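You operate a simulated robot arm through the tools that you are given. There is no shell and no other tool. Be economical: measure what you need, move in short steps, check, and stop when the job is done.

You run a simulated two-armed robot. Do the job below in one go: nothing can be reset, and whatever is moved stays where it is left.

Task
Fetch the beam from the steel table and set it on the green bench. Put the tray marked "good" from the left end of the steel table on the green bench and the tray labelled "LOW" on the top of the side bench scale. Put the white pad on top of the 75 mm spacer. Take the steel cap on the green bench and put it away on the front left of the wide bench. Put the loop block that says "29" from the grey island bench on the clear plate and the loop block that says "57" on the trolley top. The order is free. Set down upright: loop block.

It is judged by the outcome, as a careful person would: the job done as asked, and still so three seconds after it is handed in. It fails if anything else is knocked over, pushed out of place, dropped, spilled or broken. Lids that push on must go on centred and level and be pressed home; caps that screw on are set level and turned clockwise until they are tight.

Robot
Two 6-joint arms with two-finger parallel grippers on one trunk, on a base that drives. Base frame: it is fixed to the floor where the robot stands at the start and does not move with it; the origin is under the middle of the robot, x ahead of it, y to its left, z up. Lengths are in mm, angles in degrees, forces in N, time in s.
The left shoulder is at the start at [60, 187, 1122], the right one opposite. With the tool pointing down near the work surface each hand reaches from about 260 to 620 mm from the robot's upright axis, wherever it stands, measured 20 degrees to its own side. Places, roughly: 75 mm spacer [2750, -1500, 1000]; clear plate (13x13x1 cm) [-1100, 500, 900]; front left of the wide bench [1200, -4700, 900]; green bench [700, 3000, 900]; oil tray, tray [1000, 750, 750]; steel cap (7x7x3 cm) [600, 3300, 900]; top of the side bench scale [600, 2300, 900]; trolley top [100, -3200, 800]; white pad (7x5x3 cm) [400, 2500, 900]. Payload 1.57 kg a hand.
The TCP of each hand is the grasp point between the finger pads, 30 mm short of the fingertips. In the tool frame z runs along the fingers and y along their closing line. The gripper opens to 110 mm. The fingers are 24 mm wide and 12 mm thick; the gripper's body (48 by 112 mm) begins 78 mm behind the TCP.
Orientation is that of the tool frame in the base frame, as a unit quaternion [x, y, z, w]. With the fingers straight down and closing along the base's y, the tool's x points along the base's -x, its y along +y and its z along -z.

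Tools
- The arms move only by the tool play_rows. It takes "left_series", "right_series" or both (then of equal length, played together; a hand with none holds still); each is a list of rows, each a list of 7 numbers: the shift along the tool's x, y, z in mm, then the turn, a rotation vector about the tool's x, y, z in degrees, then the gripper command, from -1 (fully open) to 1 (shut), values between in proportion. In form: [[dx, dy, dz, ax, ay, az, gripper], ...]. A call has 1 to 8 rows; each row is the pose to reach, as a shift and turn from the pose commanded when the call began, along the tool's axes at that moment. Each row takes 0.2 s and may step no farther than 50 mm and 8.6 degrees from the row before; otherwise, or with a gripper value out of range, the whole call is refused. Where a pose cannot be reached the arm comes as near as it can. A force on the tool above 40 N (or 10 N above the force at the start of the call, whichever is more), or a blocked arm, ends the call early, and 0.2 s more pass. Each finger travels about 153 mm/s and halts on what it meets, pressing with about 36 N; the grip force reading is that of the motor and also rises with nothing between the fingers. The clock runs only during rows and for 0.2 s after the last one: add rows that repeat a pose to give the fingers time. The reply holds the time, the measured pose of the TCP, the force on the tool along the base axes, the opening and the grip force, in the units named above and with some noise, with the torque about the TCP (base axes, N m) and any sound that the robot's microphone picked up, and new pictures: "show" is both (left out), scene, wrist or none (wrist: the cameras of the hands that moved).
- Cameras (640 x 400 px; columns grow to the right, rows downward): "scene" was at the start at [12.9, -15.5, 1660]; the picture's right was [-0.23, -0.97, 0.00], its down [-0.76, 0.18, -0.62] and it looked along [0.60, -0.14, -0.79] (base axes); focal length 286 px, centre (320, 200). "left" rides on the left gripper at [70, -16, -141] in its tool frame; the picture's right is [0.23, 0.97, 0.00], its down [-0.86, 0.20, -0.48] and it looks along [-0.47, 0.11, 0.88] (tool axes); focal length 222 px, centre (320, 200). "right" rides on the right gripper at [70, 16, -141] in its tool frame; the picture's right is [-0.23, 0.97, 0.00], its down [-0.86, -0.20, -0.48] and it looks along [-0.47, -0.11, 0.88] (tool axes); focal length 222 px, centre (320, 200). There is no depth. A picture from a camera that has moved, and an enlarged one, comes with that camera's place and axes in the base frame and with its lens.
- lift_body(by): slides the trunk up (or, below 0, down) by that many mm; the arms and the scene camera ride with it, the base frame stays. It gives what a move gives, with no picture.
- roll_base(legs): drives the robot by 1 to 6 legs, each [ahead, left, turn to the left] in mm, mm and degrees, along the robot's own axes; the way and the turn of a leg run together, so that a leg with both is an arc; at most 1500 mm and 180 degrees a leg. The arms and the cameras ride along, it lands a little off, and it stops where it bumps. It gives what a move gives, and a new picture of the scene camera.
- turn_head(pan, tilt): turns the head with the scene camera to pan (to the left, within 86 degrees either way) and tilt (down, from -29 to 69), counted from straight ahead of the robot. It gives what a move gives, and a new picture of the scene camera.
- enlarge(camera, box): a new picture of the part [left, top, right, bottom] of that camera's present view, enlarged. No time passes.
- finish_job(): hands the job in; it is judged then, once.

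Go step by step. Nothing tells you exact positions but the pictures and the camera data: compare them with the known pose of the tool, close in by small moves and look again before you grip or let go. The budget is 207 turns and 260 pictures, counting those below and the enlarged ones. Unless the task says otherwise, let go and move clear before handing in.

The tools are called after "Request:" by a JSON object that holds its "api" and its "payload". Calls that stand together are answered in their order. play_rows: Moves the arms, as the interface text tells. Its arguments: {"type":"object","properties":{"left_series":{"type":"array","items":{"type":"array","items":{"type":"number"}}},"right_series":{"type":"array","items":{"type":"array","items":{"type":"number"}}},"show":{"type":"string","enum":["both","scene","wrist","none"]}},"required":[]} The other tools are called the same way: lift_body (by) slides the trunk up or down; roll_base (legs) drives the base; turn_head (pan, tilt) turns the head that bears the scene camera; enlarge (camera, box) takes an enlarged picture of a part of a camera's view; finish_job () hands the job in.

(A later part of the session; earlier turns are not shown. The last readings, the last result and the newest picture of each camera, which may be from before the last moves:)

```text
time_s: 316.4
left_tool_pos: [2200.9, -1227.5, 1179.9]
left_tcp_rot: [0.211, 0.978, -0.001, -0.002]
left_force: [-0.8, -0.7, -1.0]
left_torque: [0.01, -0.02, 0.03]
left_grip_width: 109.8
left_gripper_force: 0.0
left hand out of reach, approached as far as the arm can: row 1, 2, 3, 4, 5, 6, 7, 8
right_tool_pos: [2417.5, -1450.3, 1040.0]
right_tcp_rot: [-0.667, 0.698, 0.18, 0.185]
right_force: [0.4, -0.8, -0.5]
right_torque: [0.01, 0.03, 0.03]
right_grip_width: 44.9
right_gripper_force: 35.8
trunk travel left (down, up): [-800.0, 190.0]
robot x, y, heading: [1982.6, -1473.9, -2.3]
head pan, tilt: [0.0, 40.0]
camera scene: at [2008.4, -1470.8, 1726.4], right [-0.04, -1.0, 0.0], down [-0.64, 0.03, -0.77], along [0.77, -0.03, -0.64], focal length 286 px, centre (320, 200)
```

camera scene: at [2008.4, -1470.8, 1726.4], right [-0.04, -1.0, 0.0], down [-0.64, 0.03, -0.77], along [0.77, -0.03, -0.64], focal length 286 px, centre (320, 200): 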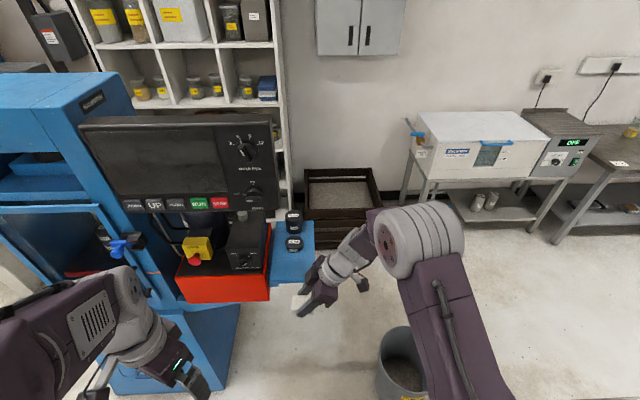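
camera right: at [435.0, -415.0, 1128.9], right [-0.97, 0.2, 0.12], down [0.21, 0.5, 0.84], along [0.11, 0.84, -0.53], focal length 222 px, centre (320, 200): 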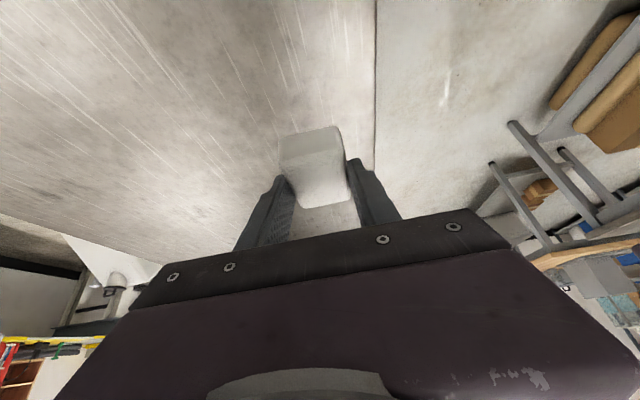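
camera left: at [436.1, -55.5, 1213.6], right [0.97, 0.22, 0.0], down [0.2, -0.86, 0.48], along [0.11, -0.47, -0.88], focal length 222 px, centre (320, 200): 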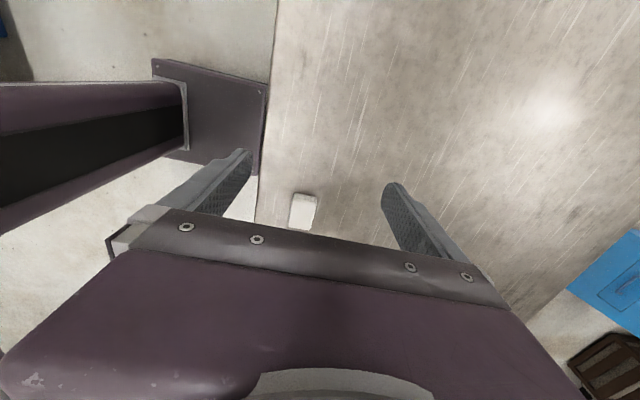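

Request:
{"api": "roll_base", "payload": {"legs": [[330, 45, 2.3]]}}

Request:
{"api": "play_rows", "payload": {"right_series": [[0, 0, 0, 0, 0, 0, 1]], "show": "wrist"}}

Request:
{"api": "turn_head", "payload": {"pan": -10, "tilt": 50}}

```text
time_s: 318.6
left_tool_pos: [2521.7, -1180.2, 1178.4]
left_tcp_rot: [0.191, 0.982, -0.001, -0.002]
left_force: [-0.9, 0.0, -0.5]
left_torque: [0.02, -0.02, 0.0]
left_grip_width: 109.9
left_gripper_force: 0.0
right_tool_pos: [2747.7, -1392.9, 1041.1]
right_tcp_rot: [-0.682, 0.684, 0.183, 0.182]
right_force: [-0.7, 0.5, -0.4]
right_torque: [0.0, -0.01, 0.01]
right_grip_width: 45.3
right_gripper_force: 36.1
trunk travel left (down, up): [-800.0, 190.0]
robot x, y, heading: [2316.8, -1431.2, 0.2]
head pan, tilt: [0.0, 40.0]
camera scene: at [2338.6, -1431.4, 1726.5], right [0.0, -1.0, 0.0], down [-0.64, 0.0, -0.77], along [0.77, 0.0, -0.64], focal length 286 px, centre (320, 200)
```

scene: 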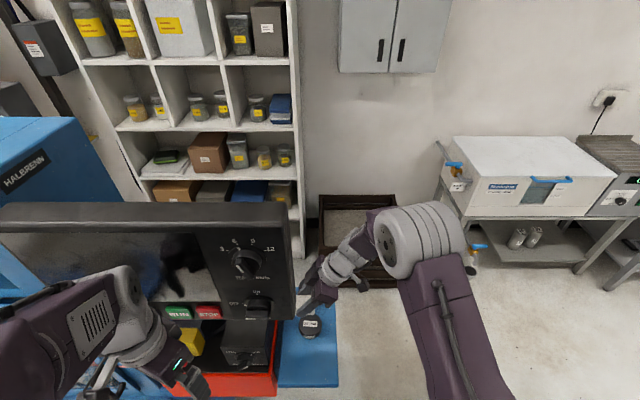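

```text
time_s: 319.0
left_tool_pos: [2521.9, -1180.4, 1178.9]
left_tcp_rot: [0.192, 0.981, -0.001, -0.001]
left_force: [-0.1, -0.6, 0.6]
left_torque: [-0.01, -0.01, -0.02]
left_grip_width: 110.2
left_gripper_force: 0.0
right_tool_pos: [2748.3, -1393.5, 1040.3]
right_tcp_rot: [-0.681, 0.685, 0.184, 0.183]
right_force: [-0.6, -0.3, -0.3]
right_torque: [0.01, 0.02, -0.02]
right_grip_width: 44.9
right_gripper_force: 36.5
trunk travel left (down, up): [-800.0, 190.0]
robot x, y, heading: [2314.2, -1435.8, 0.1]
head pan, tilt: [0.0, 40.0]
camera right: at [2732.1, -1524.1, 1128.5], right [-0.97, 0.2, 0.12], down [0.2, 0.5, 0.84], along [0.11, 0.84, -0.53], focal length 222 px, centre (320, 200)
```

right: 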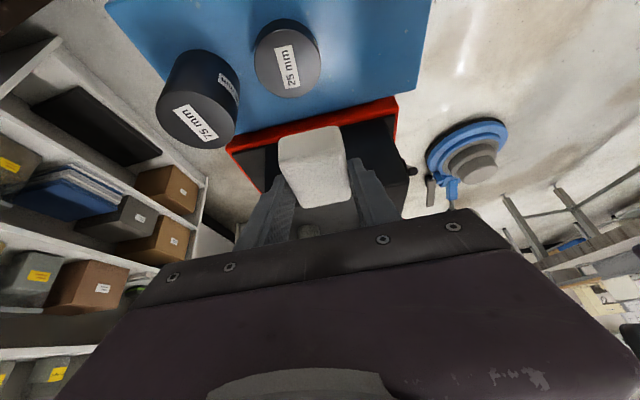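

```text
time_s: 319.7
left_tool_pos: [2521.6, -1179.6, 1179.5]
left_tcp_rot: [0.191, 0.982, -0.001, -0.001]
left_force: [-0.3, -0.5, -0.6]
left_torque: [0.0, 0.0, 0.0]
left_grip_width: 109.8
left_gripper_force: 0.1
right_tool_pos: [2748.8, -1393.2, 1041.1]
right_tcp_rot: [-0.681, 0.685, 0.184, 0.181]
right_force: [-0.3, -0.7, -0.6]
right_torque: [-0.04, 0.0, -0.01]
right_grip_width: 44.7
right_gripper_force: 35.8
trunk travel left (down, up): [-800.0, 190.0]
robot x, y, heading: [2316.8, -1433.0, 0.1]
head pan, tilt: [-10.0, 50.0]
camera scene: at [2330.9, -1444.5, 1712.3], right [-0.17, -0.98, 0.0], down [-0.75, 0.13, -0.64], along [0.63, -0.11, -0.77], focal length 286 px, centre (320, 200)
```

scene: 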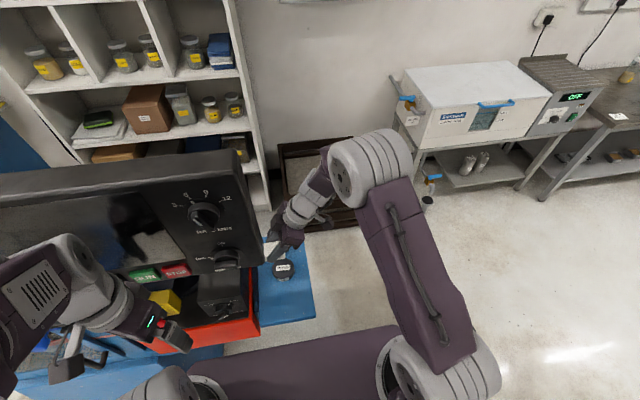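

Request:
{"api": "roll_base", "payload": {"legs": [[30, 0, 0]]}}

Request:
{"api": "play_rows", "payload": {"right_series": [[8, -25, 0, 0, 0, 0, 1], [13, -50, 0, 0, 0, 0, 1], [20, -75, 10, 0, 0, 0, 1], [30, -80, 22, 0, 0, 0, 1], [30, -80, 22, 0, 0, 0, 1]], "show": "both"}}

```text
time_s: 320.5
left_tool_pos: [2545.0, -1179.5, 1179.7]
left_tcp_rot: [0.192, 0.981, 0.001, 0.002]
left_force: [-0.5, 0.1, -0.7]
left_torque: [0.02, -0.09, -0.02]
left_grip_width: 109.8
left_gripper_force: 0.1
right_tool_pos: [2772.5, -1394.2, 1041.9]
right_tcp_rot: [-0.681, 0.684, 0.182, 0.184]
right_force: [-1.9, 0.0, 0.7]
right_torque: [-0.05, -0.02, -0.05]
right_grip_width: 45.1
right_gripper_force: 35.8
trunk travel left (down, up): [-800.0, 190.0]
robot x, y, heading: [2347.3, -1434.3, 0.1]
head pan, tilt: [-10.0, 50.0]
camera scene: at [2350.8, -1444.4, 1712.4], right [-0.18, -0.98, 0.0], down [-0.75, 0.13, -0.65], along [0.64, -0.11, -0.76], focal length 286 px, centre (320, 200)
```

scene: 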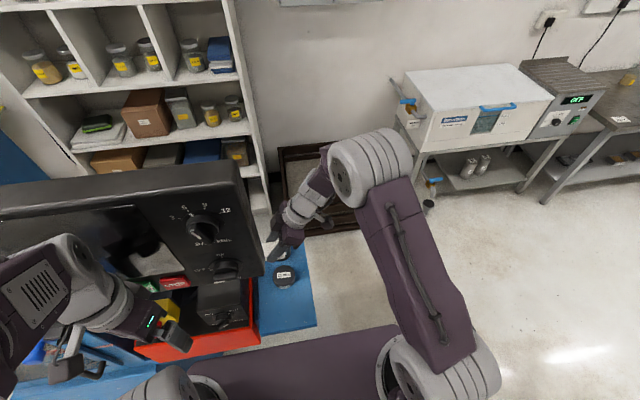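

```text
time_s: 321.7
left_tool_pos: [2550.4, -1179.4, 1179.7]
left_tcp_rot: [0.191, 0.982, -0.001, 0.0]
left_force: [0.1, 0.2, -0.2]
left_torque: [-0.01, 0.0, -0.02]
left_grip_width: 110.0
left_gripper_force: 0.0
right_tool_pos: [2857.1, -1407.9, 1007.1]
right_tcp_rot: [-0.681, 0.685, 0.184, 0.183]
right_force: [0.9, -0.1, -0.2]
right_torque: [-0.02, -0.02, -0.03]
right_grip_width: 44.8
right_gripper_force: 35.9
trunk travel left (down, up): [-800.0, 190.0]
robot x, y, heading: [2343.7, -1433.2, -0.1]
head pan, tilt: [-10.0, 50.0]
camera scene: at [2358.6, -1444.5, 1712.3], right [-0.18, -0.98, 0.0], down [-0.75, 0.13, -0.64], along [0.63, -0.11, -0.77], focal length 286 px, centre (320, 200)
camera right: at [2840.3, -1538.5, 1094.7], right [-0.97, 0.2, 0.12], down [0.2, 0.5, 0.84], along [0.11, 0.84, -0.53], focal length 222 px, centre (320, 200)
```

scene: 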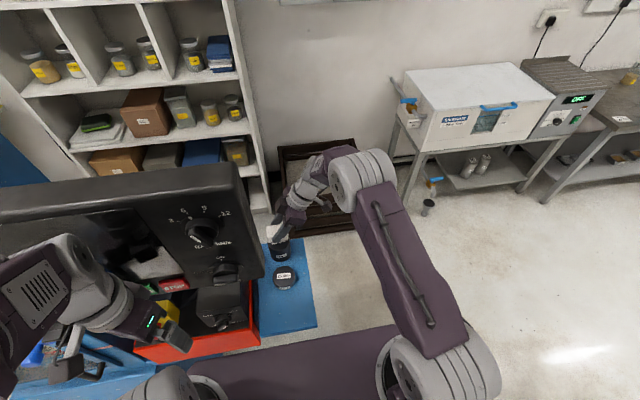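
right: 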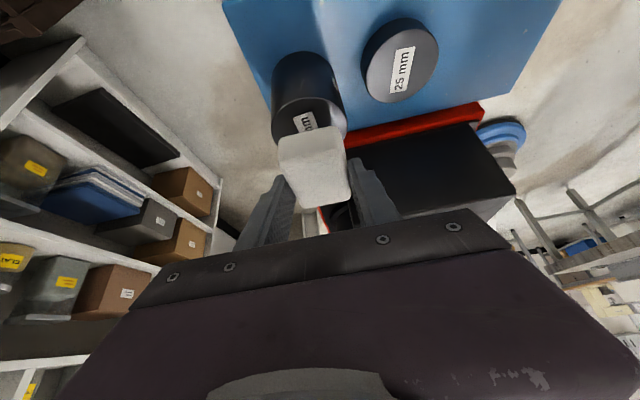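

Request:
{"api": "play_rows", "payload": {"right_series": [[8, 0, 6, 0, 0, 0, 1], [14, 0, 15, 0, 0, 0, 1], [20, 0, 23, 0, 0, 0, 1], [20, 0, 23, 0, 0, 0, 1]], "show": "wrist"}}

Request:
{"api": "enlarge", "payload": {"camera": "scene", "box": [220, 180, 340, 300]}}

```text
time_s: 322.7
left_tool_pos: [2551.1, -1180.3, 1179.1]
left_tcp_rot: [0.192, 0.981, 0.001, -0.001]
left_force: [0.3, 0.1, -0.8]
left_torque: [0.01, 0.0, 0.01]
left_grip_width: 110.0
left_gripper_force: 0.1
right_tool_pos: [2858.1, -1416.2, 975.6]
right_tcp_rot: [-0.681, 0.685, 0.184, 0.182]
right_force: [-0.2, 0.2, -0.1]
right_torque: [-0.02, 0.04, 0.0]
right_grip_width: 45.0
right_gripper_force: 36.2
trunk travel left (down, up): [-800.0, 190.0]
robot x, y, heading: [2342.9, -1435.2, -0.0]
head pan, tilt: [-10.0, 50.0]
camera right: at [2841.1, -1545.6, 1064.2], right [-0.97, 0.2, 0.12], down [0.21, 0.5, 0.84], along [0.11, 0.84, -0.53], focal length 222 px, centre (320, 200)
```

right: 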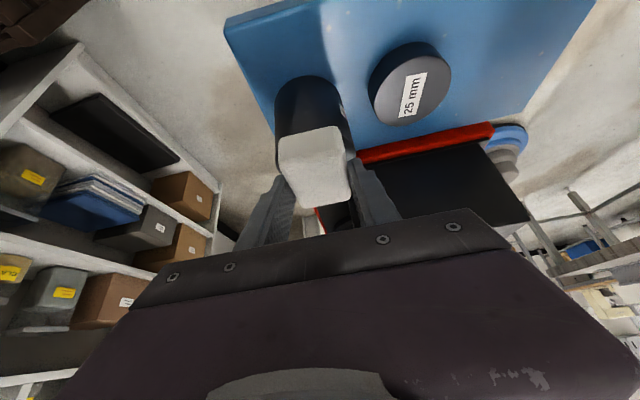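

```text
3.33 times, centred on (280, 240) of scene
camera zoom: at [2360.4, -1444.7, 1712.3], right [-0.18, -0.98, 0.0], down [-0.75, 0.13, -0.64], along [0.63, -0.11, -0.77], focal length 954 px, centre (453, 67)
```

zoom: 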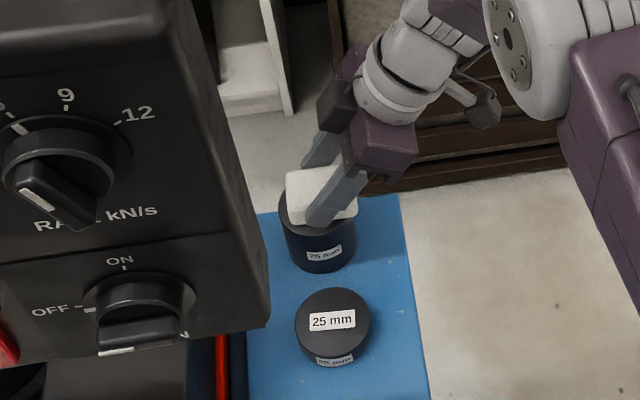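

Request:
{"api": "play_rows", "payload": {"right_series": [[0.7, 0, 1.3, 0, 0, 0, 1], [1.5, 0, 2.6, 0, 0, 0, 1], [2.2, 0, 3.9, 0, 0, 0, 1], [3, 0, 5.2, 0, 0, 0, 1], [3, 0, 5.2, 0, 0, 0, 1]], "show": "none"}}

```text
time_s: 323.9
left_tool_pos: [2549.8, -1181.2, 1179.1]
left_tcp_rot: [0.192, 0.981, 0.0, 0.0]
left_force: [0.4, -0.4, 0.5]
left_torque: [0.0, 0.0, 0.0]
left_grip_width: 110.2
left_gripper_force: 0.1
right_tool_pos: [2857.4, -1415.2, 974.1]
right_tcp_rot: [-0.681, 0.684, 0.182, 0.185]
right_force: [3.8, -3.1, 35.9]
right_torque: [0.16, -0.27, -0.05]
right_grip_width: 44.9
right_gripper_force: 36.1
trunk travel left (down, up): [-800.0, 190.0]
robot x, y, heading: [2345.9, -1436.2, -0.2]
head pan, tilt: [-10.0, 50.0]
```

Request:
{"api": "play_rows", "payload": {"right_series": [[-1, 0, -1.7, 0, 0, 0, 1], [-2, 0, -3.4, 0, 0, 0, 1], [-2, 0, -3.4, 0, 0, 0, 1]], "show": "none"}}

```text
time_s: 324.7
left_tool_pos: [2550.6, -1179.4, 1179.7]
left_tcp_rot: [0.192, 0.981, -0.001, -0.001]
left_force: [-0.7, 1.0, -0.1]
left_torque: [-0.03, 0.0, 0.01]
left_grip_width: 109.9
left_gripper_force: 0.0
right_tool_pos: [2855.7, -1414.7, 973.8]
right_tcp_rot: [-0.681, 0.685, 0.184, 0.182]
right_force: [8.3, 1.3, 17.2]
right_torque: [0.29, -0.55, -0.07]
right_grip_width: 44.8
right_gripper_force: 36.0
trunk travel left (down, up): [-800.0, 190.0]
robot x, y, heading: [2344.8, -1433.4, -0.2]
head pan, tilt: [-10.0, 50.0]
```

Request:
{"api": "play_rows", "payload": {"right_series": [[0, 0, 0, 0, 0, 0, 0.6], [0, 0, 0, 0, 0, 0, 0.3], [0, 0, 0, 0, 0, 0, -0.2], [0, 0, 0, 0, 0, 0, -0.3], [0, 0, -25, 0, 0, 0, -0.3], [0, 0, -60, 0, 0, 0, -0.3], [0, 0, -100, 0, 0, 0, -0.3]], "show": "both"}}

Request:
{"api": "enlarge", "payload": {"camera": "scene", "box": [220, 180, 340, 300]}}

```text
time_s: 326.3
left_tool_pos: [2551.2, -1178.9, 1179.0]
left_tcp_rot: [0.192, 0.981, -0.001, -0.001]
left_force: [-0.3, 0.5, -0.4]
left_torque: [-0.01, -0.03, -0.02]
left_grip_width: 110.0
left_gripper_force: 0.0
right_tool_pos: [2857.5, -1464.8, 1063.0]
right_tcp_rot: [-0.681, 0.685, 0.184, 0.181]
right_force: [-0.2, -0.1, 0.3]
right_torque: [0.03, -0.06, 0.01]
right_grip_width: 71.7
right_gripper_force: 0.0
trunk travel left (down, up): [-800.0, 190.0]
robot x, y, heading: [2345.2, -1434.0, -0.1]
head pan, tilt: [-10.0, 50.0]
camera scene: at [2359.4, -1445.2, 1712.2], right [-0.18, -0.98, 0.0], down [-0.75, 0.13, -0.64], along [0.63, -0.11, -0.77], focal length 286 px, centre (320, 200)
camera right: at [2840.4, -1596.1, 1150.3], right [-0.97, 0.2, 0.12], down [0.21, 0.5, 0.84], along [0.11, 0.84, -0.53], focal length 222 px, centre (320, 200)
```

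scene: 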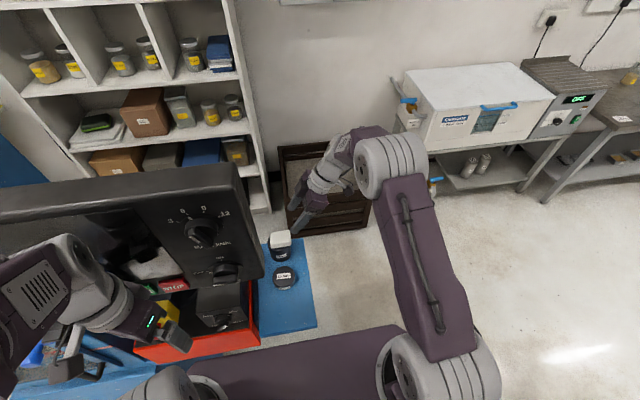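
right: 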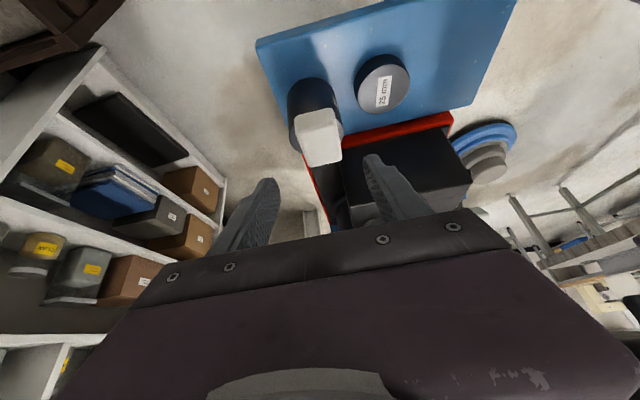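

```text
3.33 times, centred on (280, 240) of scene
camera zoom: at [2359.4, -1445.2, 1712.2], right [-0.18, -0.98, 0.0], down [-0.75, 0.13, -0.64], along [0.63, -0.11, -0.77], focal length 954 px, centre (453, 67)
```

zoom: 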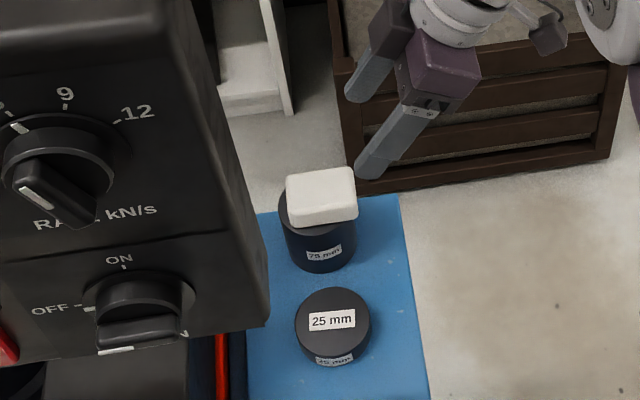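

The pad rests well on the 75 mm spacer. I back away and return the arms to neutral poses.

Request:
{"api": "roll_base", "payload": {"legs": [[-700, 0, 0]]}}

Request:
{"api": "play_rows", "payload": {"left_series": [[-20, 0, 0, 0, 0, -4, -1], [-40, 0, 0, 0, 0, -8, -1], [-60, 0, 10, 0, 0, -12, -1], [-80, 0, 20, 0, 0, -16, -1], [-100, 0, 40, 0, 0, -20, -1], [-120, 0, 60, 0, 0, -23, -1]], "right_series": [[20, 0, 0, 0, 7, 0, -1], [40, 0, 0, 0, 14, 0, -1], [50, 20, 0, 0, 21, 0, -1], [60, 40, 0, 0, 26, 0, -1], [60, 60, 0, 0, 30, 0, -1], [60, 80, 0, 0, 30, 0, -1]], "show": "none"}}

```text
time_s: 330.1
left_tool_pos: [1872.3, -1176.5, 1177.7]
left_tcp_rot: [0.205, 0.979, -0.001, -0.002]
left_force: [-0.2, 0.1, -0.3]
left_torque: [0.0, 0.02, 0.0]
left_grip_width: 109.9
left_gripper_force: 0.0
right_tool_pos: [2173.5, -1467.6, 1061.3]
right_tcp_rot: [-0.673, 0.693, 0.183, 0.184]
right_force: [0.4, 0.5, 0.0]
right_torque: [0.01, 0.0, 0.02]
right_grip_width: 71.6
right_gripper_force: 0.0
trunk travel left (down, up): [-800.0, 190.0]
robot x, y, heading: [1657.7, -1426.7, -1.5]
head pan, tilt: [-10.0, 50.0]
camera scene: at [1676.3, -1435.2, 1712.3], right [-0.2, -0.98, 0.0], down [-0.75, 0.15, -0.64], along [0.63, -0.13, -0.77], focal length 286 px, centre (320, 200)
```

scene: 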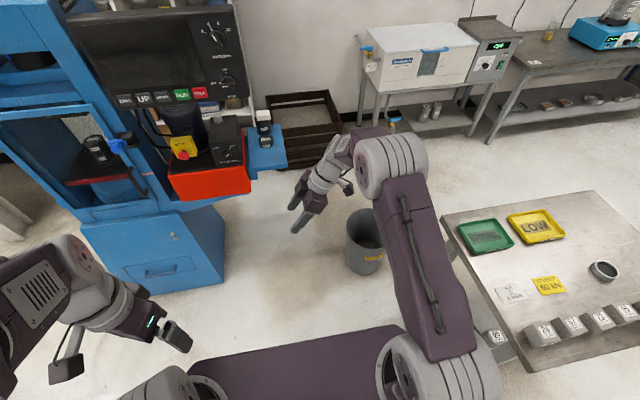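

```text
time_s: 331.5
left_tool_pos: [1982.4, -1223.6, 1117.7]
left_tcp_rot: [0.005, 1.0, -0.001, -0.002]
left_force: [-0.5, 0.1, -0.1]
left_torque: [0.0, 0.0, 0.01]
left_grip_width: 110.1
left_gripper_force: 0.1
right_tool_pos: [2091.4, -1517.6, 1032.9]
right_tcp_rot: [-0.697, 0.717, 0.001, -0.001]
right_force: [-1.0, -0.2, 0.4]
right_torque: [0.03, 0.0, -0.01]
right_grip_width: 110.1
right_gripper_force: 0.0
trunk travel left (down, up): [-800.0, 190.0]
robot x, y, heading: [1665.5, -1422.3, -1.6]
head pan, tilt: [-10.0, 50.0]
```

Request:
{"api": "roll_base", "payload": {"legs": [[-1000, 0, 1.6], [-1050, 0, 0], [0, 0, 180], [0, -1300, 0]]}}

Request:
{"api": "turn_head", "payload": {"pan": -15, "tilt": 40}}

```text
time_s: 355.2
left_tool_pos: [-648.6, -279.5, 1118.5]
left_tcp_rot: [1.0, -0.018, 0.002, -0.001]
left_force: [-0.5, -0.2, -0.2]
left_torque: [-0.02, 0.0, -0.02]
left_grip_width: 109.9
left_gripper_force: 0.1
right_tool_pos: [-749.8, 19.6, 1032.0]
right_tcp_rot: [0.727, 0.687, 0.003, 0.001]
right_force: [0.2, -0.3, -0.6]
right_torque: [-0.01, 0.02, -0.01]
right_grip_width: 110.1
right_gripper_force: 0.0
trunk travel left (down, up): [-800.0, 190.0]
robot x, y, heading: [-318.8, -87.5, 177.1]
head pan, tilt: [-10.0, 50.0]
camera scene: at [-337.6, -71.6, 1712.3], right [0.23, 0.97, 0.0], down [0.75, -0.17, -0.64], along [-0.63, 0.15, -0.77], focal length 286 px, centre (320, 200)
```

scene: 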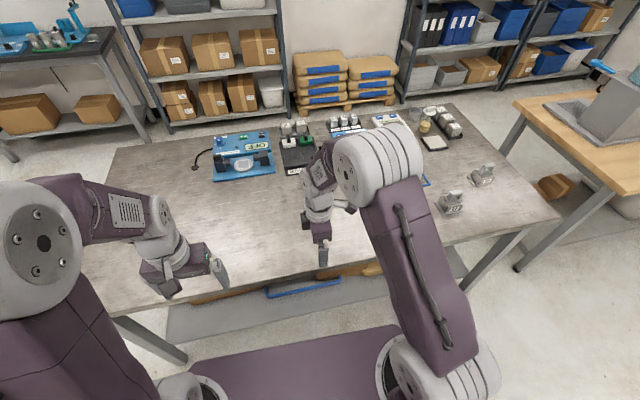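

```text
time_s: 355.9
left_tool_pos: [-648.0, -278.5, 1118.9]
left_tcp_rot: [1.0, -0.018, 0.001, 0.0]
left_force: [0.4, -0.4, -0.2]
left_torque: [0.0, 0.0, 0.0]
left_grip_width: 109.8
left_gripper_force: 0.1
right_tool_pos: [-749.9, 19.9, 1032.5]
right_tcp_rot: [0.726, 0.687, 0.002, 0.002]
right_force: [0.1, 0.3, 0.5]
right_torque: [0.0, 0.02, -0.02]
right_grip_width: 110.2
right_gripper_force: 0.1
trunk travel left (down, up): [-800.0, 190.0]
robot x, y, heading: [-319.6, -86.9, 177.1]
head pan, tilt: [-15.0, 40.0]
camera scene: at [-343.4, -61.8, 1726.4], right [0.31, 0.95, 0.0], down [0.61, -0.2, -0.77], along [-0.73, 0.24, -0.64], focal length 286 px, centre (320, 200)
```

scene: 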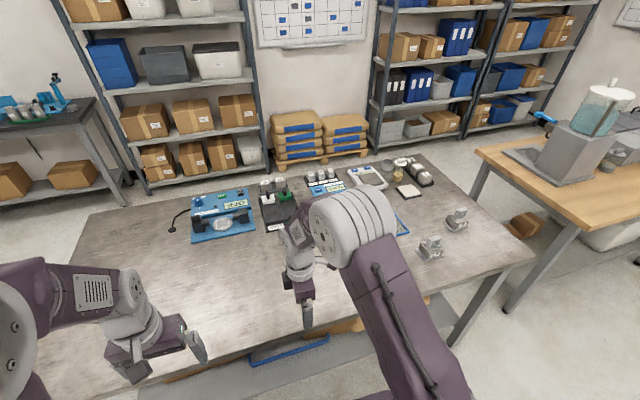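

Request:
{"api": "roll_base", "payload": {"legs": [[0, -500, 2.9]]}}

Request:
{"api": "turn_head", "payload": {"pan": -5, "tilt": 48}}

Request:
{"api": "enlarge", "payload": {"camera": "scene", "box": [180, 80, 500, 280]}}

```text
time_s: 358.9
left_tool_pos: [-624.5, 208.5, 1117.9]
left_tcp_rot: [1.0, 0.002, 0.001, -0.001]
left_force: [-0.4, 0.3, -0.7]
left_torque: [-0.01, 0.01, -0.02]
left_grip_width: 110.0
left_gripper_force: 0.1
right_tool_pos: [-737.0, 502.5, 1032.4]
right_tcp_rot: [0.712, 0.702, 0.002, 0.001]
right_force: [0.0, -0.5, -0.1]
right_torque: [-0.01, -0.03, 0.02]
right_grip_width: 109.7
right_gripper_force: 0.1
trunk travel left (down, up): [-800.0, 190.0]
robot x, y, heading: [-307.0, 410.9, 179.4]
head pan, tilt: [-15.0, 40.0]
camera scene: at [-328.2, 437.3, 1726.5], right [0.27, 0.96, 0.0], down [0.62, -0.17, -0.77], along [-0.74, 0.21, -0.64], focal length 286 px, centre (320, 200)
```

scene: 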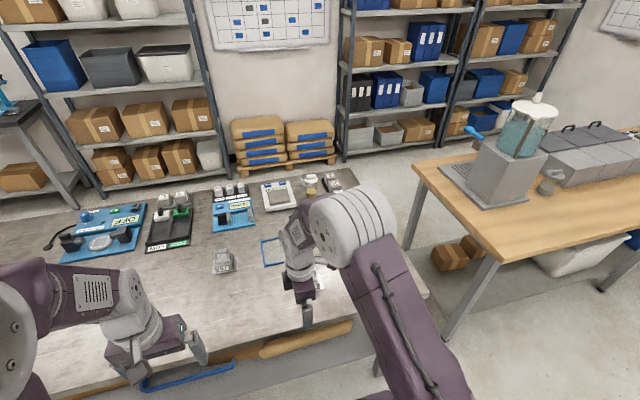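

```text
time_s: 359.6
left_tool_pos: [-623.5, 209.7, 1117.9]
left_tcp_rot: [1.0, 0.003, 0.002, 0.0]
left_force: [-0.1, -0.5, 0.8]
left_torque: [0.02, -0.03, -0.01]
left_grip_width: 110.0
left_gripper_force: 0.0
right_tool_pos: [-738.6, 504.2, 1031.9]
right_tcp_rot: [0.712, 0.703, 0.002, 0.002]
right_force: [-0.6, 0.3, 0.2]
right_torque: [0.0, 0.01, -0.02]
right_grip_width: 110.0
right_gripper_force: 0.1
trunk travel left (down, up): [-800.0, 190.0]
robot x, y, heading: [-306.7, 413.5, 179.4]
head pan, tilt: [-5.0, 48.0]
camera scene: at [-324.7, 424.2, 1715.0], right [0.1, 1.0, 0.0], down [0.74, -0.07, -0.67], along [-0.67, 0.07, -0.74], focal length 286 px, centre (320, 200)
```

scene: 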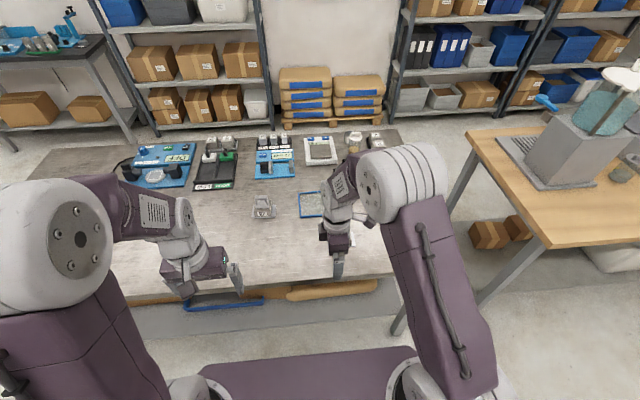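

```text
2.00 times, centred on (340, 180) of scene
camera zoom: at [-324.7, 424.2, 1715.0], right [0.1, 1.0, 0.0], down [0.74, -0.07, -0.67], along [-0.67, 0.07, -0.74], focal length 572 px, centre (280, 240)
```

zoom: 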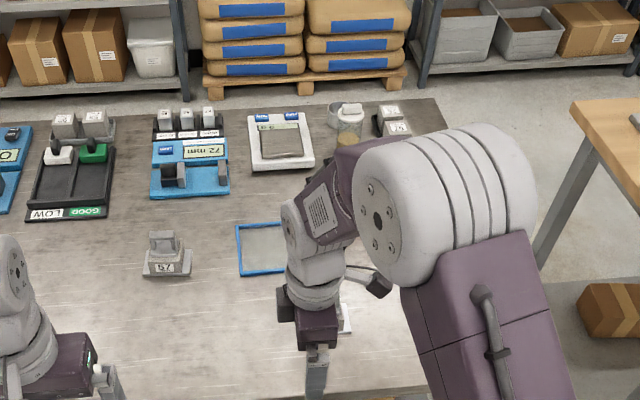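

Request:
{"api": "play_rows", "payload": {"right_series": [[20, 15, -30, 0, 0, 0, -1], [40, 30, -60, 0, 0, 0, -1], [80, 40, -80, 0, 0, 0, -1], [120, 40, -80, 0, 0, 0, -1]], "show": "both"}}

Request:
{"api": "enlarge", "payload": {"camera": "scene", "box": [230, 150, 430, 275]}}

```text
time_s: 360.6
left_tool_pos: [-623.4, 213.0, 1119.0]
left_tcp_rot: [1.0, 0.003, 0.001, -0.001]
left_force: [0.0, 0.0, 0.6]
left_torque: [-0.06, 0.01, 0.01]
left_grip_width: 109.9
left_gripper_force: 0.1
right_tool_pos: [-696.0, 625.9, 1111.7]
right_tcp_rot: [0.711, 0.703, 0.002, 0.001]
right_force: [0.8, 0.6, 0.6]
right_torque: [-0.02, -0.01, 0.01]
right_grip_width: 109.8
right_gripper_force: 0.2
trunk travel left (down, up): [-800.0, 190.0]
robot x, y, heading: [-303.8, 416.5, 179.6]
head pan, tilt: [-5.0, 48.0]
camera scene: at [-325.1, 425.7, 1715.0], right [0.1, 1.0, 0.0], down [0.74, -0.07, -0.67], along [-0.67, 0.06, -0.74], focal length 286 px, centre (320, 200)
camera right: at [-679.5, 694.8, 1253.2], right [0.97, -0.24, 0.01], down [-0.21, -0.85, 0.48], along [-0.11, -0.47, -0.88], focal length 222 px, centre (320, 200)
```

scene: 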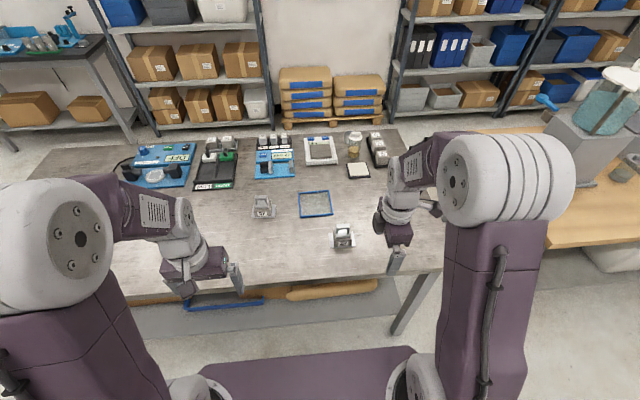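
right: 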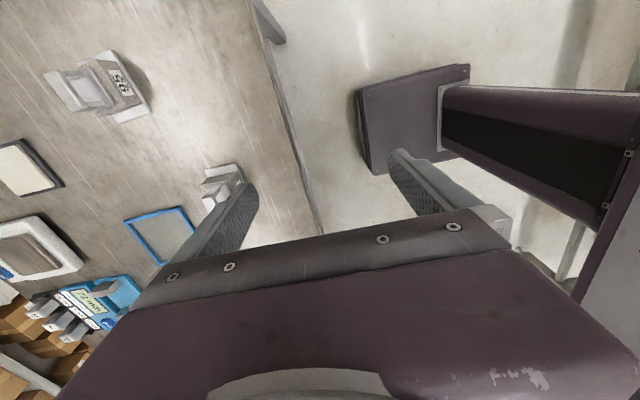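

```text
3.20 times, centred on (330, 212) of scene
camera zoom: at [-325.1, 425.7, 1715.0], right [0.1, 1.0, 0.0], down [0.74, -0.07, -0.67], along [-0.67, 0.06, -0.74], focal length 916 px, centre (288, 160)
```

zoom: 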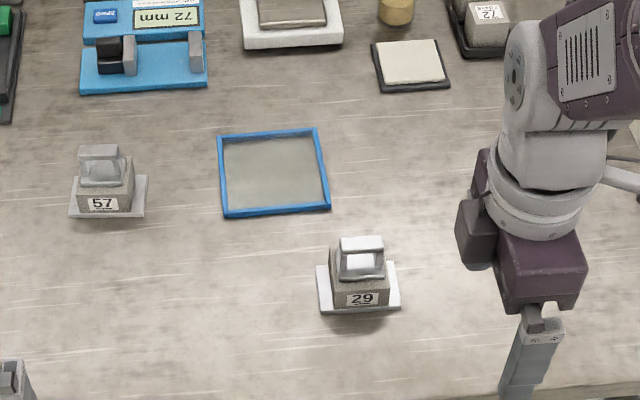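

I see loop blocks "57" at about (-1065,277) and "29" at about (-900,557), and the blue-framed clear plate at about (-1095,470). I'll move up and take "29" with the right hand.

Request:
{"api": "roll_base", "payload": {"legs": [[215, 130, 0.4]]}}

Request:
{"api": "play_rows", "payload": {"right_series": [[0, 0, 0, 0, 0, 0, -1]], "show": "wrist"}}

```text
time_s: 362.4
left_tool_pos: [-836.6, 80.4, 1119.3]
left_tcp_rot: [1.0, 0.007, 0.001, 0.001]
left_force: [0.0, 0.3, 0.4]
left_torque: [-0.02, 0.01, 0.01]
left_grip_width: 110.0
left_gripper_force: 0.0
right_tool_pos: [-911.1, 493.6, 1112.4]
right_tcp_rot: [0.71, 0.704, 0.001, 0.001]
right_force: [0.1, 0.1, 0.1]
right_torque: [-0.03, 0.04, 0.04]
right_grip_width: 109.9
right_gripper_force: 0.1
trunk travel left (down, up): [-800.0, 190.0]
robot x, y, heading: [-518.7, 286.2, 179.8]
head pan, tilt: [-5.0, 48.0]
camera scene: at [-538.5, 296.7, 1715.0], right [0.09, 1.0, 0.0], down [0.74, -0.07, -0.67], along [-0.67, 0.06, -0.74], focal length 286 px, centre (320, 200)
```

scene: 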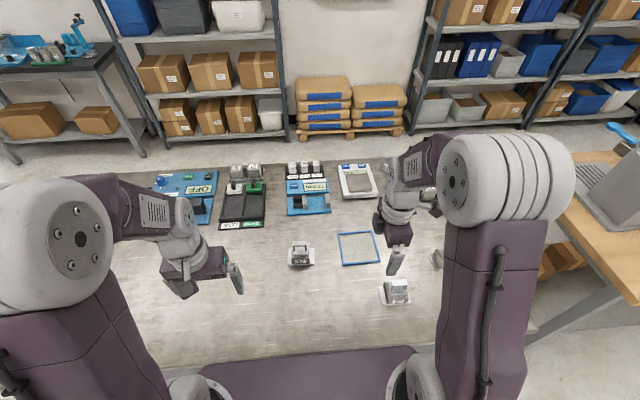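

```text
time_s: 362.8
left_tool_pos: [-837.0, 79.6, 1118.9]
left_tcp_rot: [1.0, 0.006, 0.001, 0.001]
left_force: [-0.1, 1.3, -0.8]
left_torque: [0.01, 0.0, -0.01]
left_grip_width: 109.7
left_gripper_force: 0.0
right_tool_pos: [-912.1, 493.0, 1111.2]
right_tcp_rot: [0.709, 0.705, 0.001, 0.002]
right_force: [0.9, 0.0, -0.9]
right_torque: [-0.05, -0.01, 0.02]
right_grip_width: 110.0
right_gripper_force: 0.1
trunk travel left (down, up): [-800.0, 190.0]
robot x, y, heading: [-519.0, 288.0, 179.7]
head pan, tilt: [-5.0, 48.0]
camera right: at [-896.2, 562.9, 1253.7], right [0.97, -0.23, 0.0], down [-0.21, -0.85, 0.48], along [-0.11, -0.47, -0.88], focal length 222 px, centre (320, 200)
```

right: 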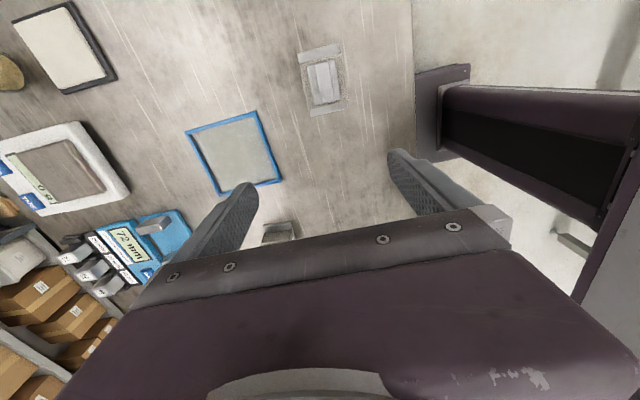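

Request:
{"api": "play_rows", "payload": {"right_series": [[20, 8, 25, 0, 0, 0, -1], [40, 15, 50, 0, 0, 0, -1], [62, 23, 80, 0, 0, 0, -1], [62, 23, 110, 0, 0, 0, -1], [62, 23, 125, 0, 0, 0, -1], [62, 23, 125, 0, 0, 0, -1]], "show": "both"}}

Request:
{"api": "enlarge", "payload": {"camera": "scene", "box": [330, 200, 490, 320]}}

```text
time_s: 364.2
left_tool_pos: [-836.9, 79.5, 1120.1]
left_tcp_rot: [1.0, 0.006, 0.001, -0.001]
left_force: [-0.1, -0.8, -0.6]
left_torque: [0.0, -0.01, -0.02]
left_grip_width: 109.9
left_gripper_force: 0.1
right_tool_pos: [-889.5, 554.0, 982.5]
right_tcp_rot: [0.71, 0.704, 0.001, 0.002]
right_force: [0.2, 0.0, 0.1]
right_torque: [-0.03, -0.02, 0.0]
right_grip_width: 110.1
right_gripper_force: 0.0
trunk travel left (down, up): [-800.0, 190.0]
robot x, y, heading: [-520.1, 287.6, 179.8]
head pan, tilt: [-5.0, 48.0]
camera scene: at [-539.8, 295.6, 1715.0], right [0.09, 1.0, 0.0], down [0.74, -0.07, -0.67], along [-0.67, 0.06, -0.74], focal length 286 px, centre (320, 200)
camera right: at [-873.4, 624.3, 1124.7], right [0.97, -0.23, 0.0], down [-0.21, -0.85, 0.48], along [-0.11, -0.46, -0.88], focal length 222 px, centre (320, 200)
```

scene: 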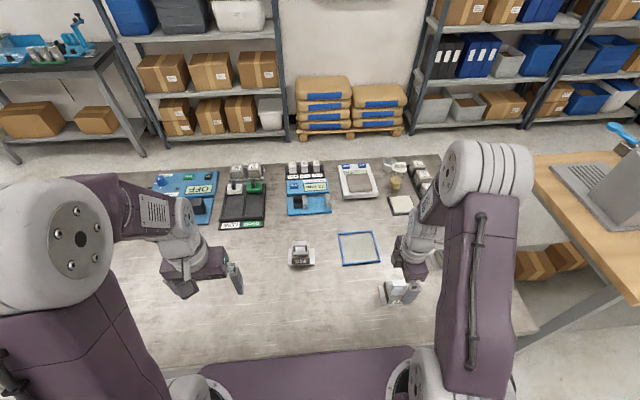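
right: 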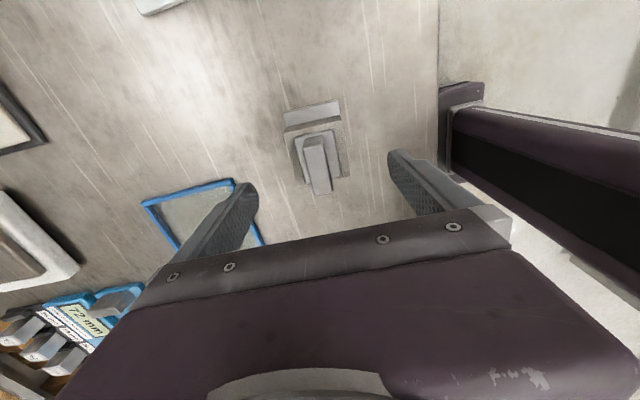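

```text
3.33 times, centred on (410, 260) of scene
camera zoom: at [-539.8, 295.6, 1715.0], right [0.09, 1.0, 0.0], down [0.74, -0.07, -0.67], along [-0.67, 0.06, -0.74], focal length 954 px, centre (20, 0)
```

zoom: 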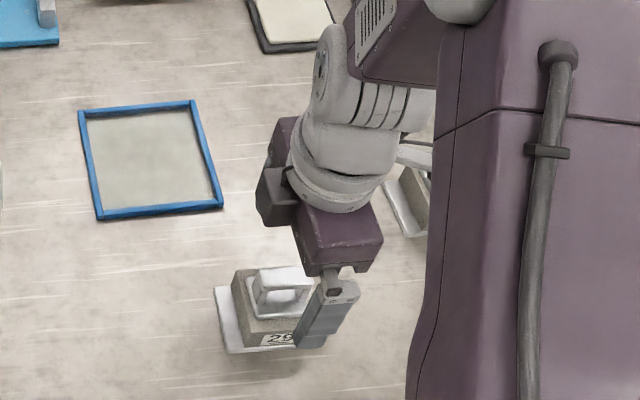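

Request:
{"api": "play_rows", "payload": {"right_series": [[0, 0, 30, 0, 0, 0, -1], [0, 0, 60, 0, 0, 0, -1], [0, 0, 85, 0, 0, 0, -1], [0, 0, 104, 0, 0, 0, -1], [0, 0, 104, 0, 0, 0, -1]], "show": "wrist"}}

Request:
{"api": "enlarge", "payload": {"camera": "scene", "box": [330, 200, 490, 320]}}

```text
time_s: 365.2
left_tool_pos: [-837.5, 79.0, 1117.6]
left_tcp_rot: [1.0, 0.006, 0.001, -0.001]
left_force: [0.4, 0.3, 0.2]
left_torque: [-0.02, 0.0, -0.01]
left_grip_width: 110.2
left_gripper_force: 0.0
right_tool_pos: [-891.6, 553.3, 890.5]
right_tcp_rot: [0.708, 0.706, 0.001, -0.001]
right_force: [-2.2, -3.7, 19.0]
right_torque: [-0.4, -1.42, -0.21]
right_grip_width: 109.7
right_gripper_force: 0.1
trunk travel left (down, up): [-800.0, 190.0]
robot x, y, heading: [-520.9, 289.2, 179.8]
head pan, tilt: [-5.0, 48.0]
stopped in row 4 (right hand): the force on the tool passed its limit (the readings are from after the stop); the commanded pose is now the measured one
camera right: at [-874.7, 623.9, 1031.7], right [0.97, -0.23, 0.0], down [-0.2, -0.86, 0.48], along [-0.11, -0.46, -0.88], focal length 222 px, centre (320, 200)
```

right: 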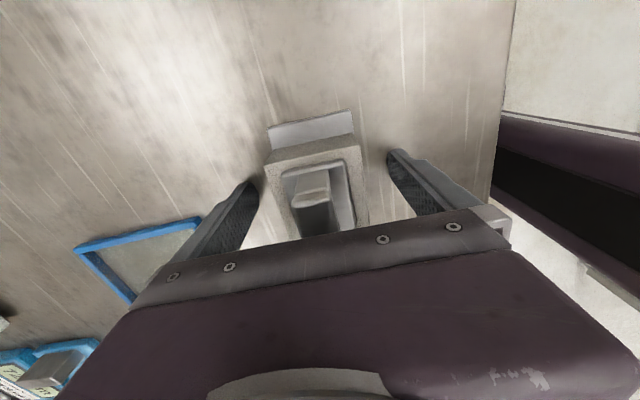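

```text
3.33 times, centred on (410, 260) of scene
camera zoom: at [-538.5, 293.7, 1715.0], right [0.09, 1.0, 0.0], down [0.74, -0.07, -0.67], along [-0.67, 0.06, -0.74], focal length 954 px, centre (20, 0)
```

zoom: 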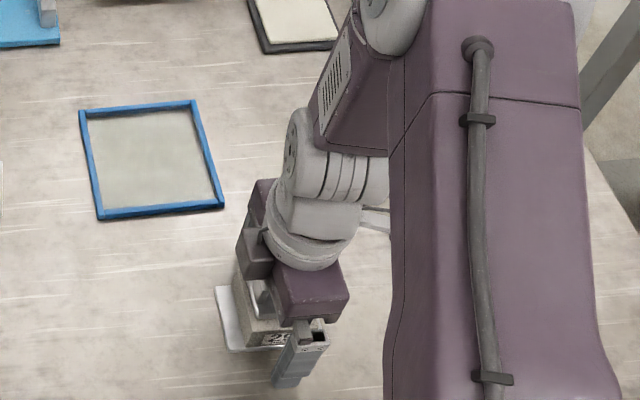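

Request:
{"api": "play_rows", "payload": {"right_series": [[0, 0, -6, 0, 0, 0, -1], [0, 0, -6, 0, 0, 0, -1], [0, 0, -6, 0, 0, 0, 0.2], [0, 0, -6, 0, 0, 0, 1], [0, 0, -6, 0, 0, 0, 1], [0, 0, -6, 0, 0, 0, 1]], "show": "wrist"}}

```text
time_s: 366.6
left_tool_pos: [-838.4, 80.5, 1119.1]
left_tcp_rot: [1.0, 0.006, 0.002, -0.001]
left_force: [0.0, -0.7, 0.3]
left_torque: [0.0, 0.0, 0.02]
left_grip_width: 110.2
left_gripper_force: 0.1
right_tool_pos: [-891.2, 554.5, 895.7]
right_tcp_rot: [0.709, 0.705, 0.001, -0.001]
right_force: [3.0, -1.0, 1.8]
right_torque: [-0.18, -0.38, 0.0]
right_grip_width: 61.8
right_gripper_force: 36.3
trunk travel left (down, up): [-800.0, 190.0]
robot x, y, heading: [-519.6, 287.5, 179.9]
head pan, tilt: [-5.0, 48.0]
camera right: at [-874.7, 624.9, 1038.3], right [0.97, -0.23, 0.0], down [-0.2, -0.86, 0.48], along [-0.11, -0.46, -0.88], focal length 222 px, centre (320, 200)
```

right: 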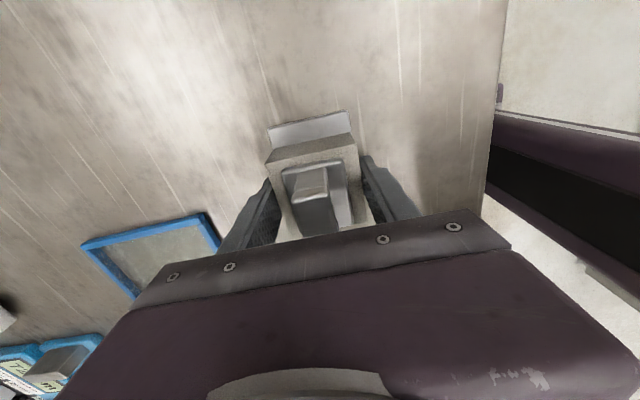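

Request:
{"api": "play_rows", "payload": {"right_series": [[0, 0, -15, 0, 0, 0, 1], [0, 0, -30, 0, 0, 0, 1], [0, 0, -60, 0, 0, 0, 1], [0, 0, -60, 0, 0, 0, 1]], "show": "wrist"}}

Request:
{"api": "enlarge", "payload": {"camera": "scene", "box": [330, 200, 490, 320]}}

```text
time_s: 367.6
left_tool_pos: [-838.6, 81.0, 1117.7]
left_tcp_rot: [1.0, 0.006, 0.002, 0.0]
left_force: [-0.4, 0.4, -0.6]
left_torque: [-0.02, -0.01, 0.05]
left_grip_width: 110.1
left_gripper_force: 0.0
right_tool_pos: [-892.4, 553.9, 955.2]
right_tcp_rot: [0.709, 0.705, 0.002, 0.0]
right_force: [-1.0, 0.4, -6.5]
right_torque: [0.02, -0.01, -0.02]
right_grip_width: 61.8
right_gripper_force: 36.4
trunk travel left (down, up): [-800.0, 190.0]
robot x, y, heading: [-519.0, 286.2, 179.6]
head pan, tilt: [-5.0, 48.0]
camera right: at [-875.8, 624.5, 1097.5], right [0.97, -0.23, 0.0], down [-0.2, -0.85, 0.48], along [-0.11, -0.46, -0.88], focal length 222 px, centre (320, 200)
```

right: 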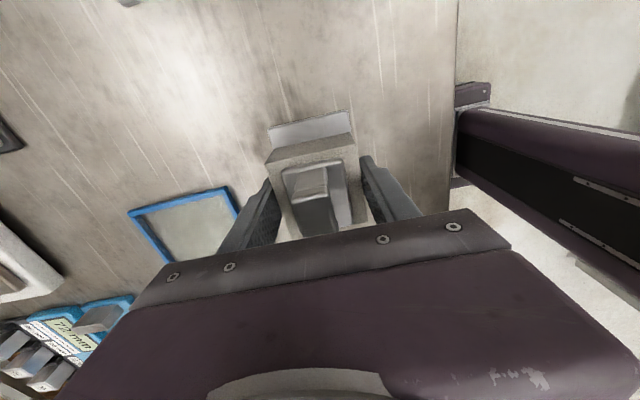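

```text
3.33 times, centred on (410, 260) of scene
camera zoom: at [-541.7, 296.4, 1714.9], right [0.09, 1.0, 0.0], down [0.74, -0.07, -0.67], along [-0.67, 0.06, -0.74], focal length 954 px, centre (20, 0)
```

zoom: 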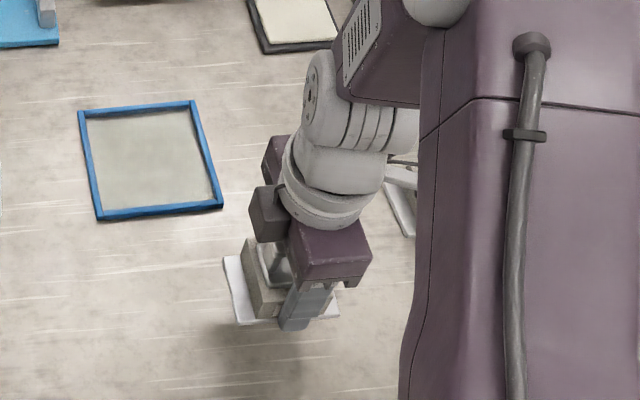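

Request:
{"api": "play_rows", "payload": {"right_series": [[-16, -36, 0, 0, 0, 0, 1], [-32, -72, 0, 0, 0, 0, 1], [-48, -108, 0, 0, 0, 0, 1], [-64, -144, 0, 0, 0, 0, 1], [-77, -180, 0, 0, 0, 0, 1], [-77, -180, 0, 0, 0, 0, 1]], "show": "both"}}

Request:
{"api": "enlarge", "payload": {"camera": "scene", "box": [290, 190, 430, 295]}}

```text
time_s: 369.0
left_tool_pos: [-838.9, 80.6, 1117.4]
left_tcp_rot: [1.0, 0.007, 0.001, 0.0]
left_force: [0.1, -0.5, 0.3]
left_torque: [-0.01, 0.02, -0.01]
left_grip_width: 109.9
left_gripper_force: 0.0
right_tool_pos: [-1069.5, 479.0, 954.6]
right_tcp_rot: [0.709, 0.705, 0.002, 0.001]
right_force: [0.7, -0.1, -6.5]
right_torque: [0.0, 0.02, -0.03]
right_grip_width: 61.9
right_gripper_force: 35.5
trunk travel left (down, up): [-800.0, 190.0]
robot x, y, heading: [-518.3, 285.4, 179.5]
head pan, tilt: [-5.0, 48.0]
camera scene: at [-540.7, 296.4, 1715.0], right [0.09, 1.0, 0.0], down [0.74, -0.07, -0.67], along [-0.67, 0.06, -0.74], focal length 286 px, centre (320, 200)
camera right: at [-1055.3, 548.4, 1096.2], right [0.97, -0.23, 0.0], down [-0.21, -0.85, 0.48], along [-0.11, -0.46, -0.88], focal length 222 px, centre (320, 200)
```

scene: 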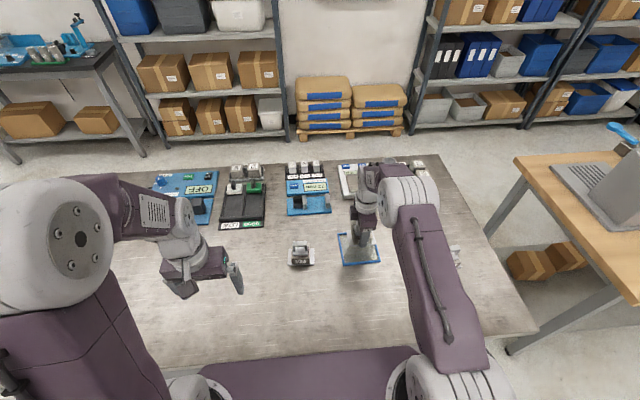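
right: 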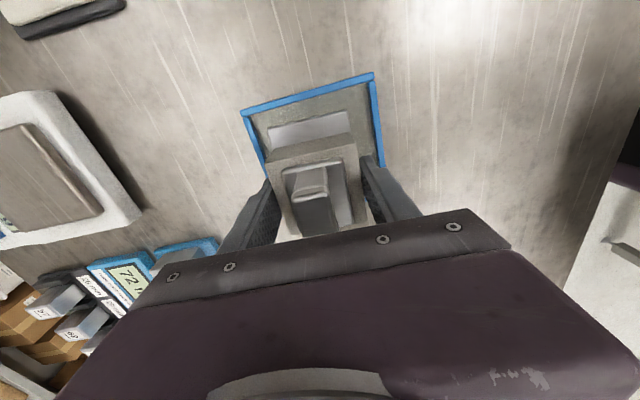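

```text
3.81 times, centred on (360, 242) of scene
camera zoom: at [-540.7, 296.4, 1715.0], right [0.09, 1.0, 0.0], down [0.74, -0.07, -0.67], along [-0.67, 0.06, -0.74], focal length 1090 px, centre (168, 38)
```

zoom: 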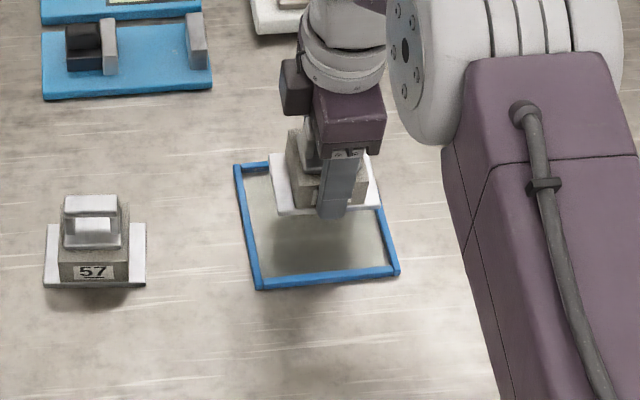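

Request:
{"api": "play_rows", "payload": {"right_series": [[2, -1, 15, 0, 0, 0, 1], [2, -1, 30, 0, 0, 0, 1], [2, -1, 40, 0, 0, 0, 1], [2, -1, 40, 0, 0, 0, 1]], "show": "wrist"}}

```text
time_s: 370.0
left_tool_pos: [-839.2, 80.7, 1117.0]
left_tcp_rot: [1.0, 0.006, 0.002, 0.0]
left_force: [-1.2, 0.1, -0.1]
left_torque: [-0.01, -0.03, -0.02]
left_grip_width: 110.3
left_gripper_force: 0.0
right_tool_pos: [-1073.8, 480.1, 914.5]
right_tcp_rot: [0.709, 0.705, 0.001, -0.001]
right_force: [-0.6, -0.1, -6.6]
right_torque: [0.0, 0.03, 0.04]
right_grip_width: 61.9
right_gripper_force: 36.0
trunk travel left (down, up): [-800.0, 190.0]
robot x, y, heading: [-523.2, 286.0, 179.9]
head pan, tilt: [-5.0, 48.0]
camera right: at [-1057.7, 550.1, 1056.5], right [0.97, -0.23, 0.0], down [-0.2, -0.85, 0.48], along [-0.11, -0.46, -0.88], focal length 222 px, centre (320, 200)
```

right: 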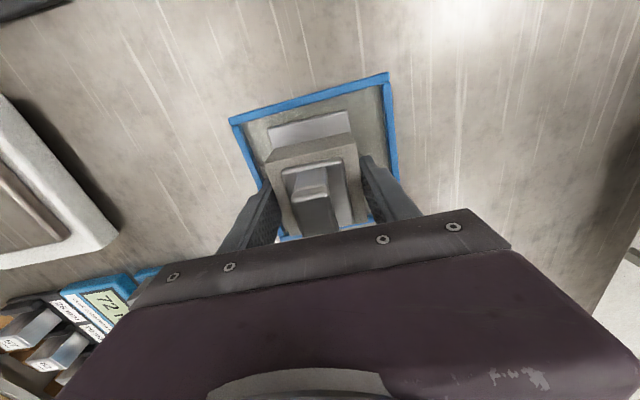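

Request:
{"api": "play_rows", "payload": {"right_series": [[-3, 2, 2, 0, 0, 0, 1], [-3, 2, 4, 0, 0, 0, 1], [-3, 2, 6, 0, 0, 0, 1], [-3, 2, 8, 0, 0, 0, 1], [-3, 2, 8, 0, 0, 0, 1]], "show": "none"}}

```text
time_s: 371.2
left_tool_pos: [-837.1, 80.0, 1119.3]
left_tcp_rot: [1.0, 0.006, 0.001, -0.001]
left_force: [0.7, -0.5, -1.2]
left_torque: [-0.01, -0.01, 0.02]
left_grip_width: 109.8
left_gripper_force: 0.1
right_tool_pos: [-1071.0, 478.1, 906.7]
right_tcp_rot: [0.709, 0.706, 0.001, 0.0]
right_force: [-0.9, 1.9, 1.0]
right_torque: [0.19, -0.2, 0.02]
right_grip_width: 61.6
right_gripper_force: 36.0
trunk travel left (down, up): [-800.0, 190.0]
robot x, y, heading: [-520.9, 285.9, 179.6]
head pan, tilt: [-5.0, 48.0]
```

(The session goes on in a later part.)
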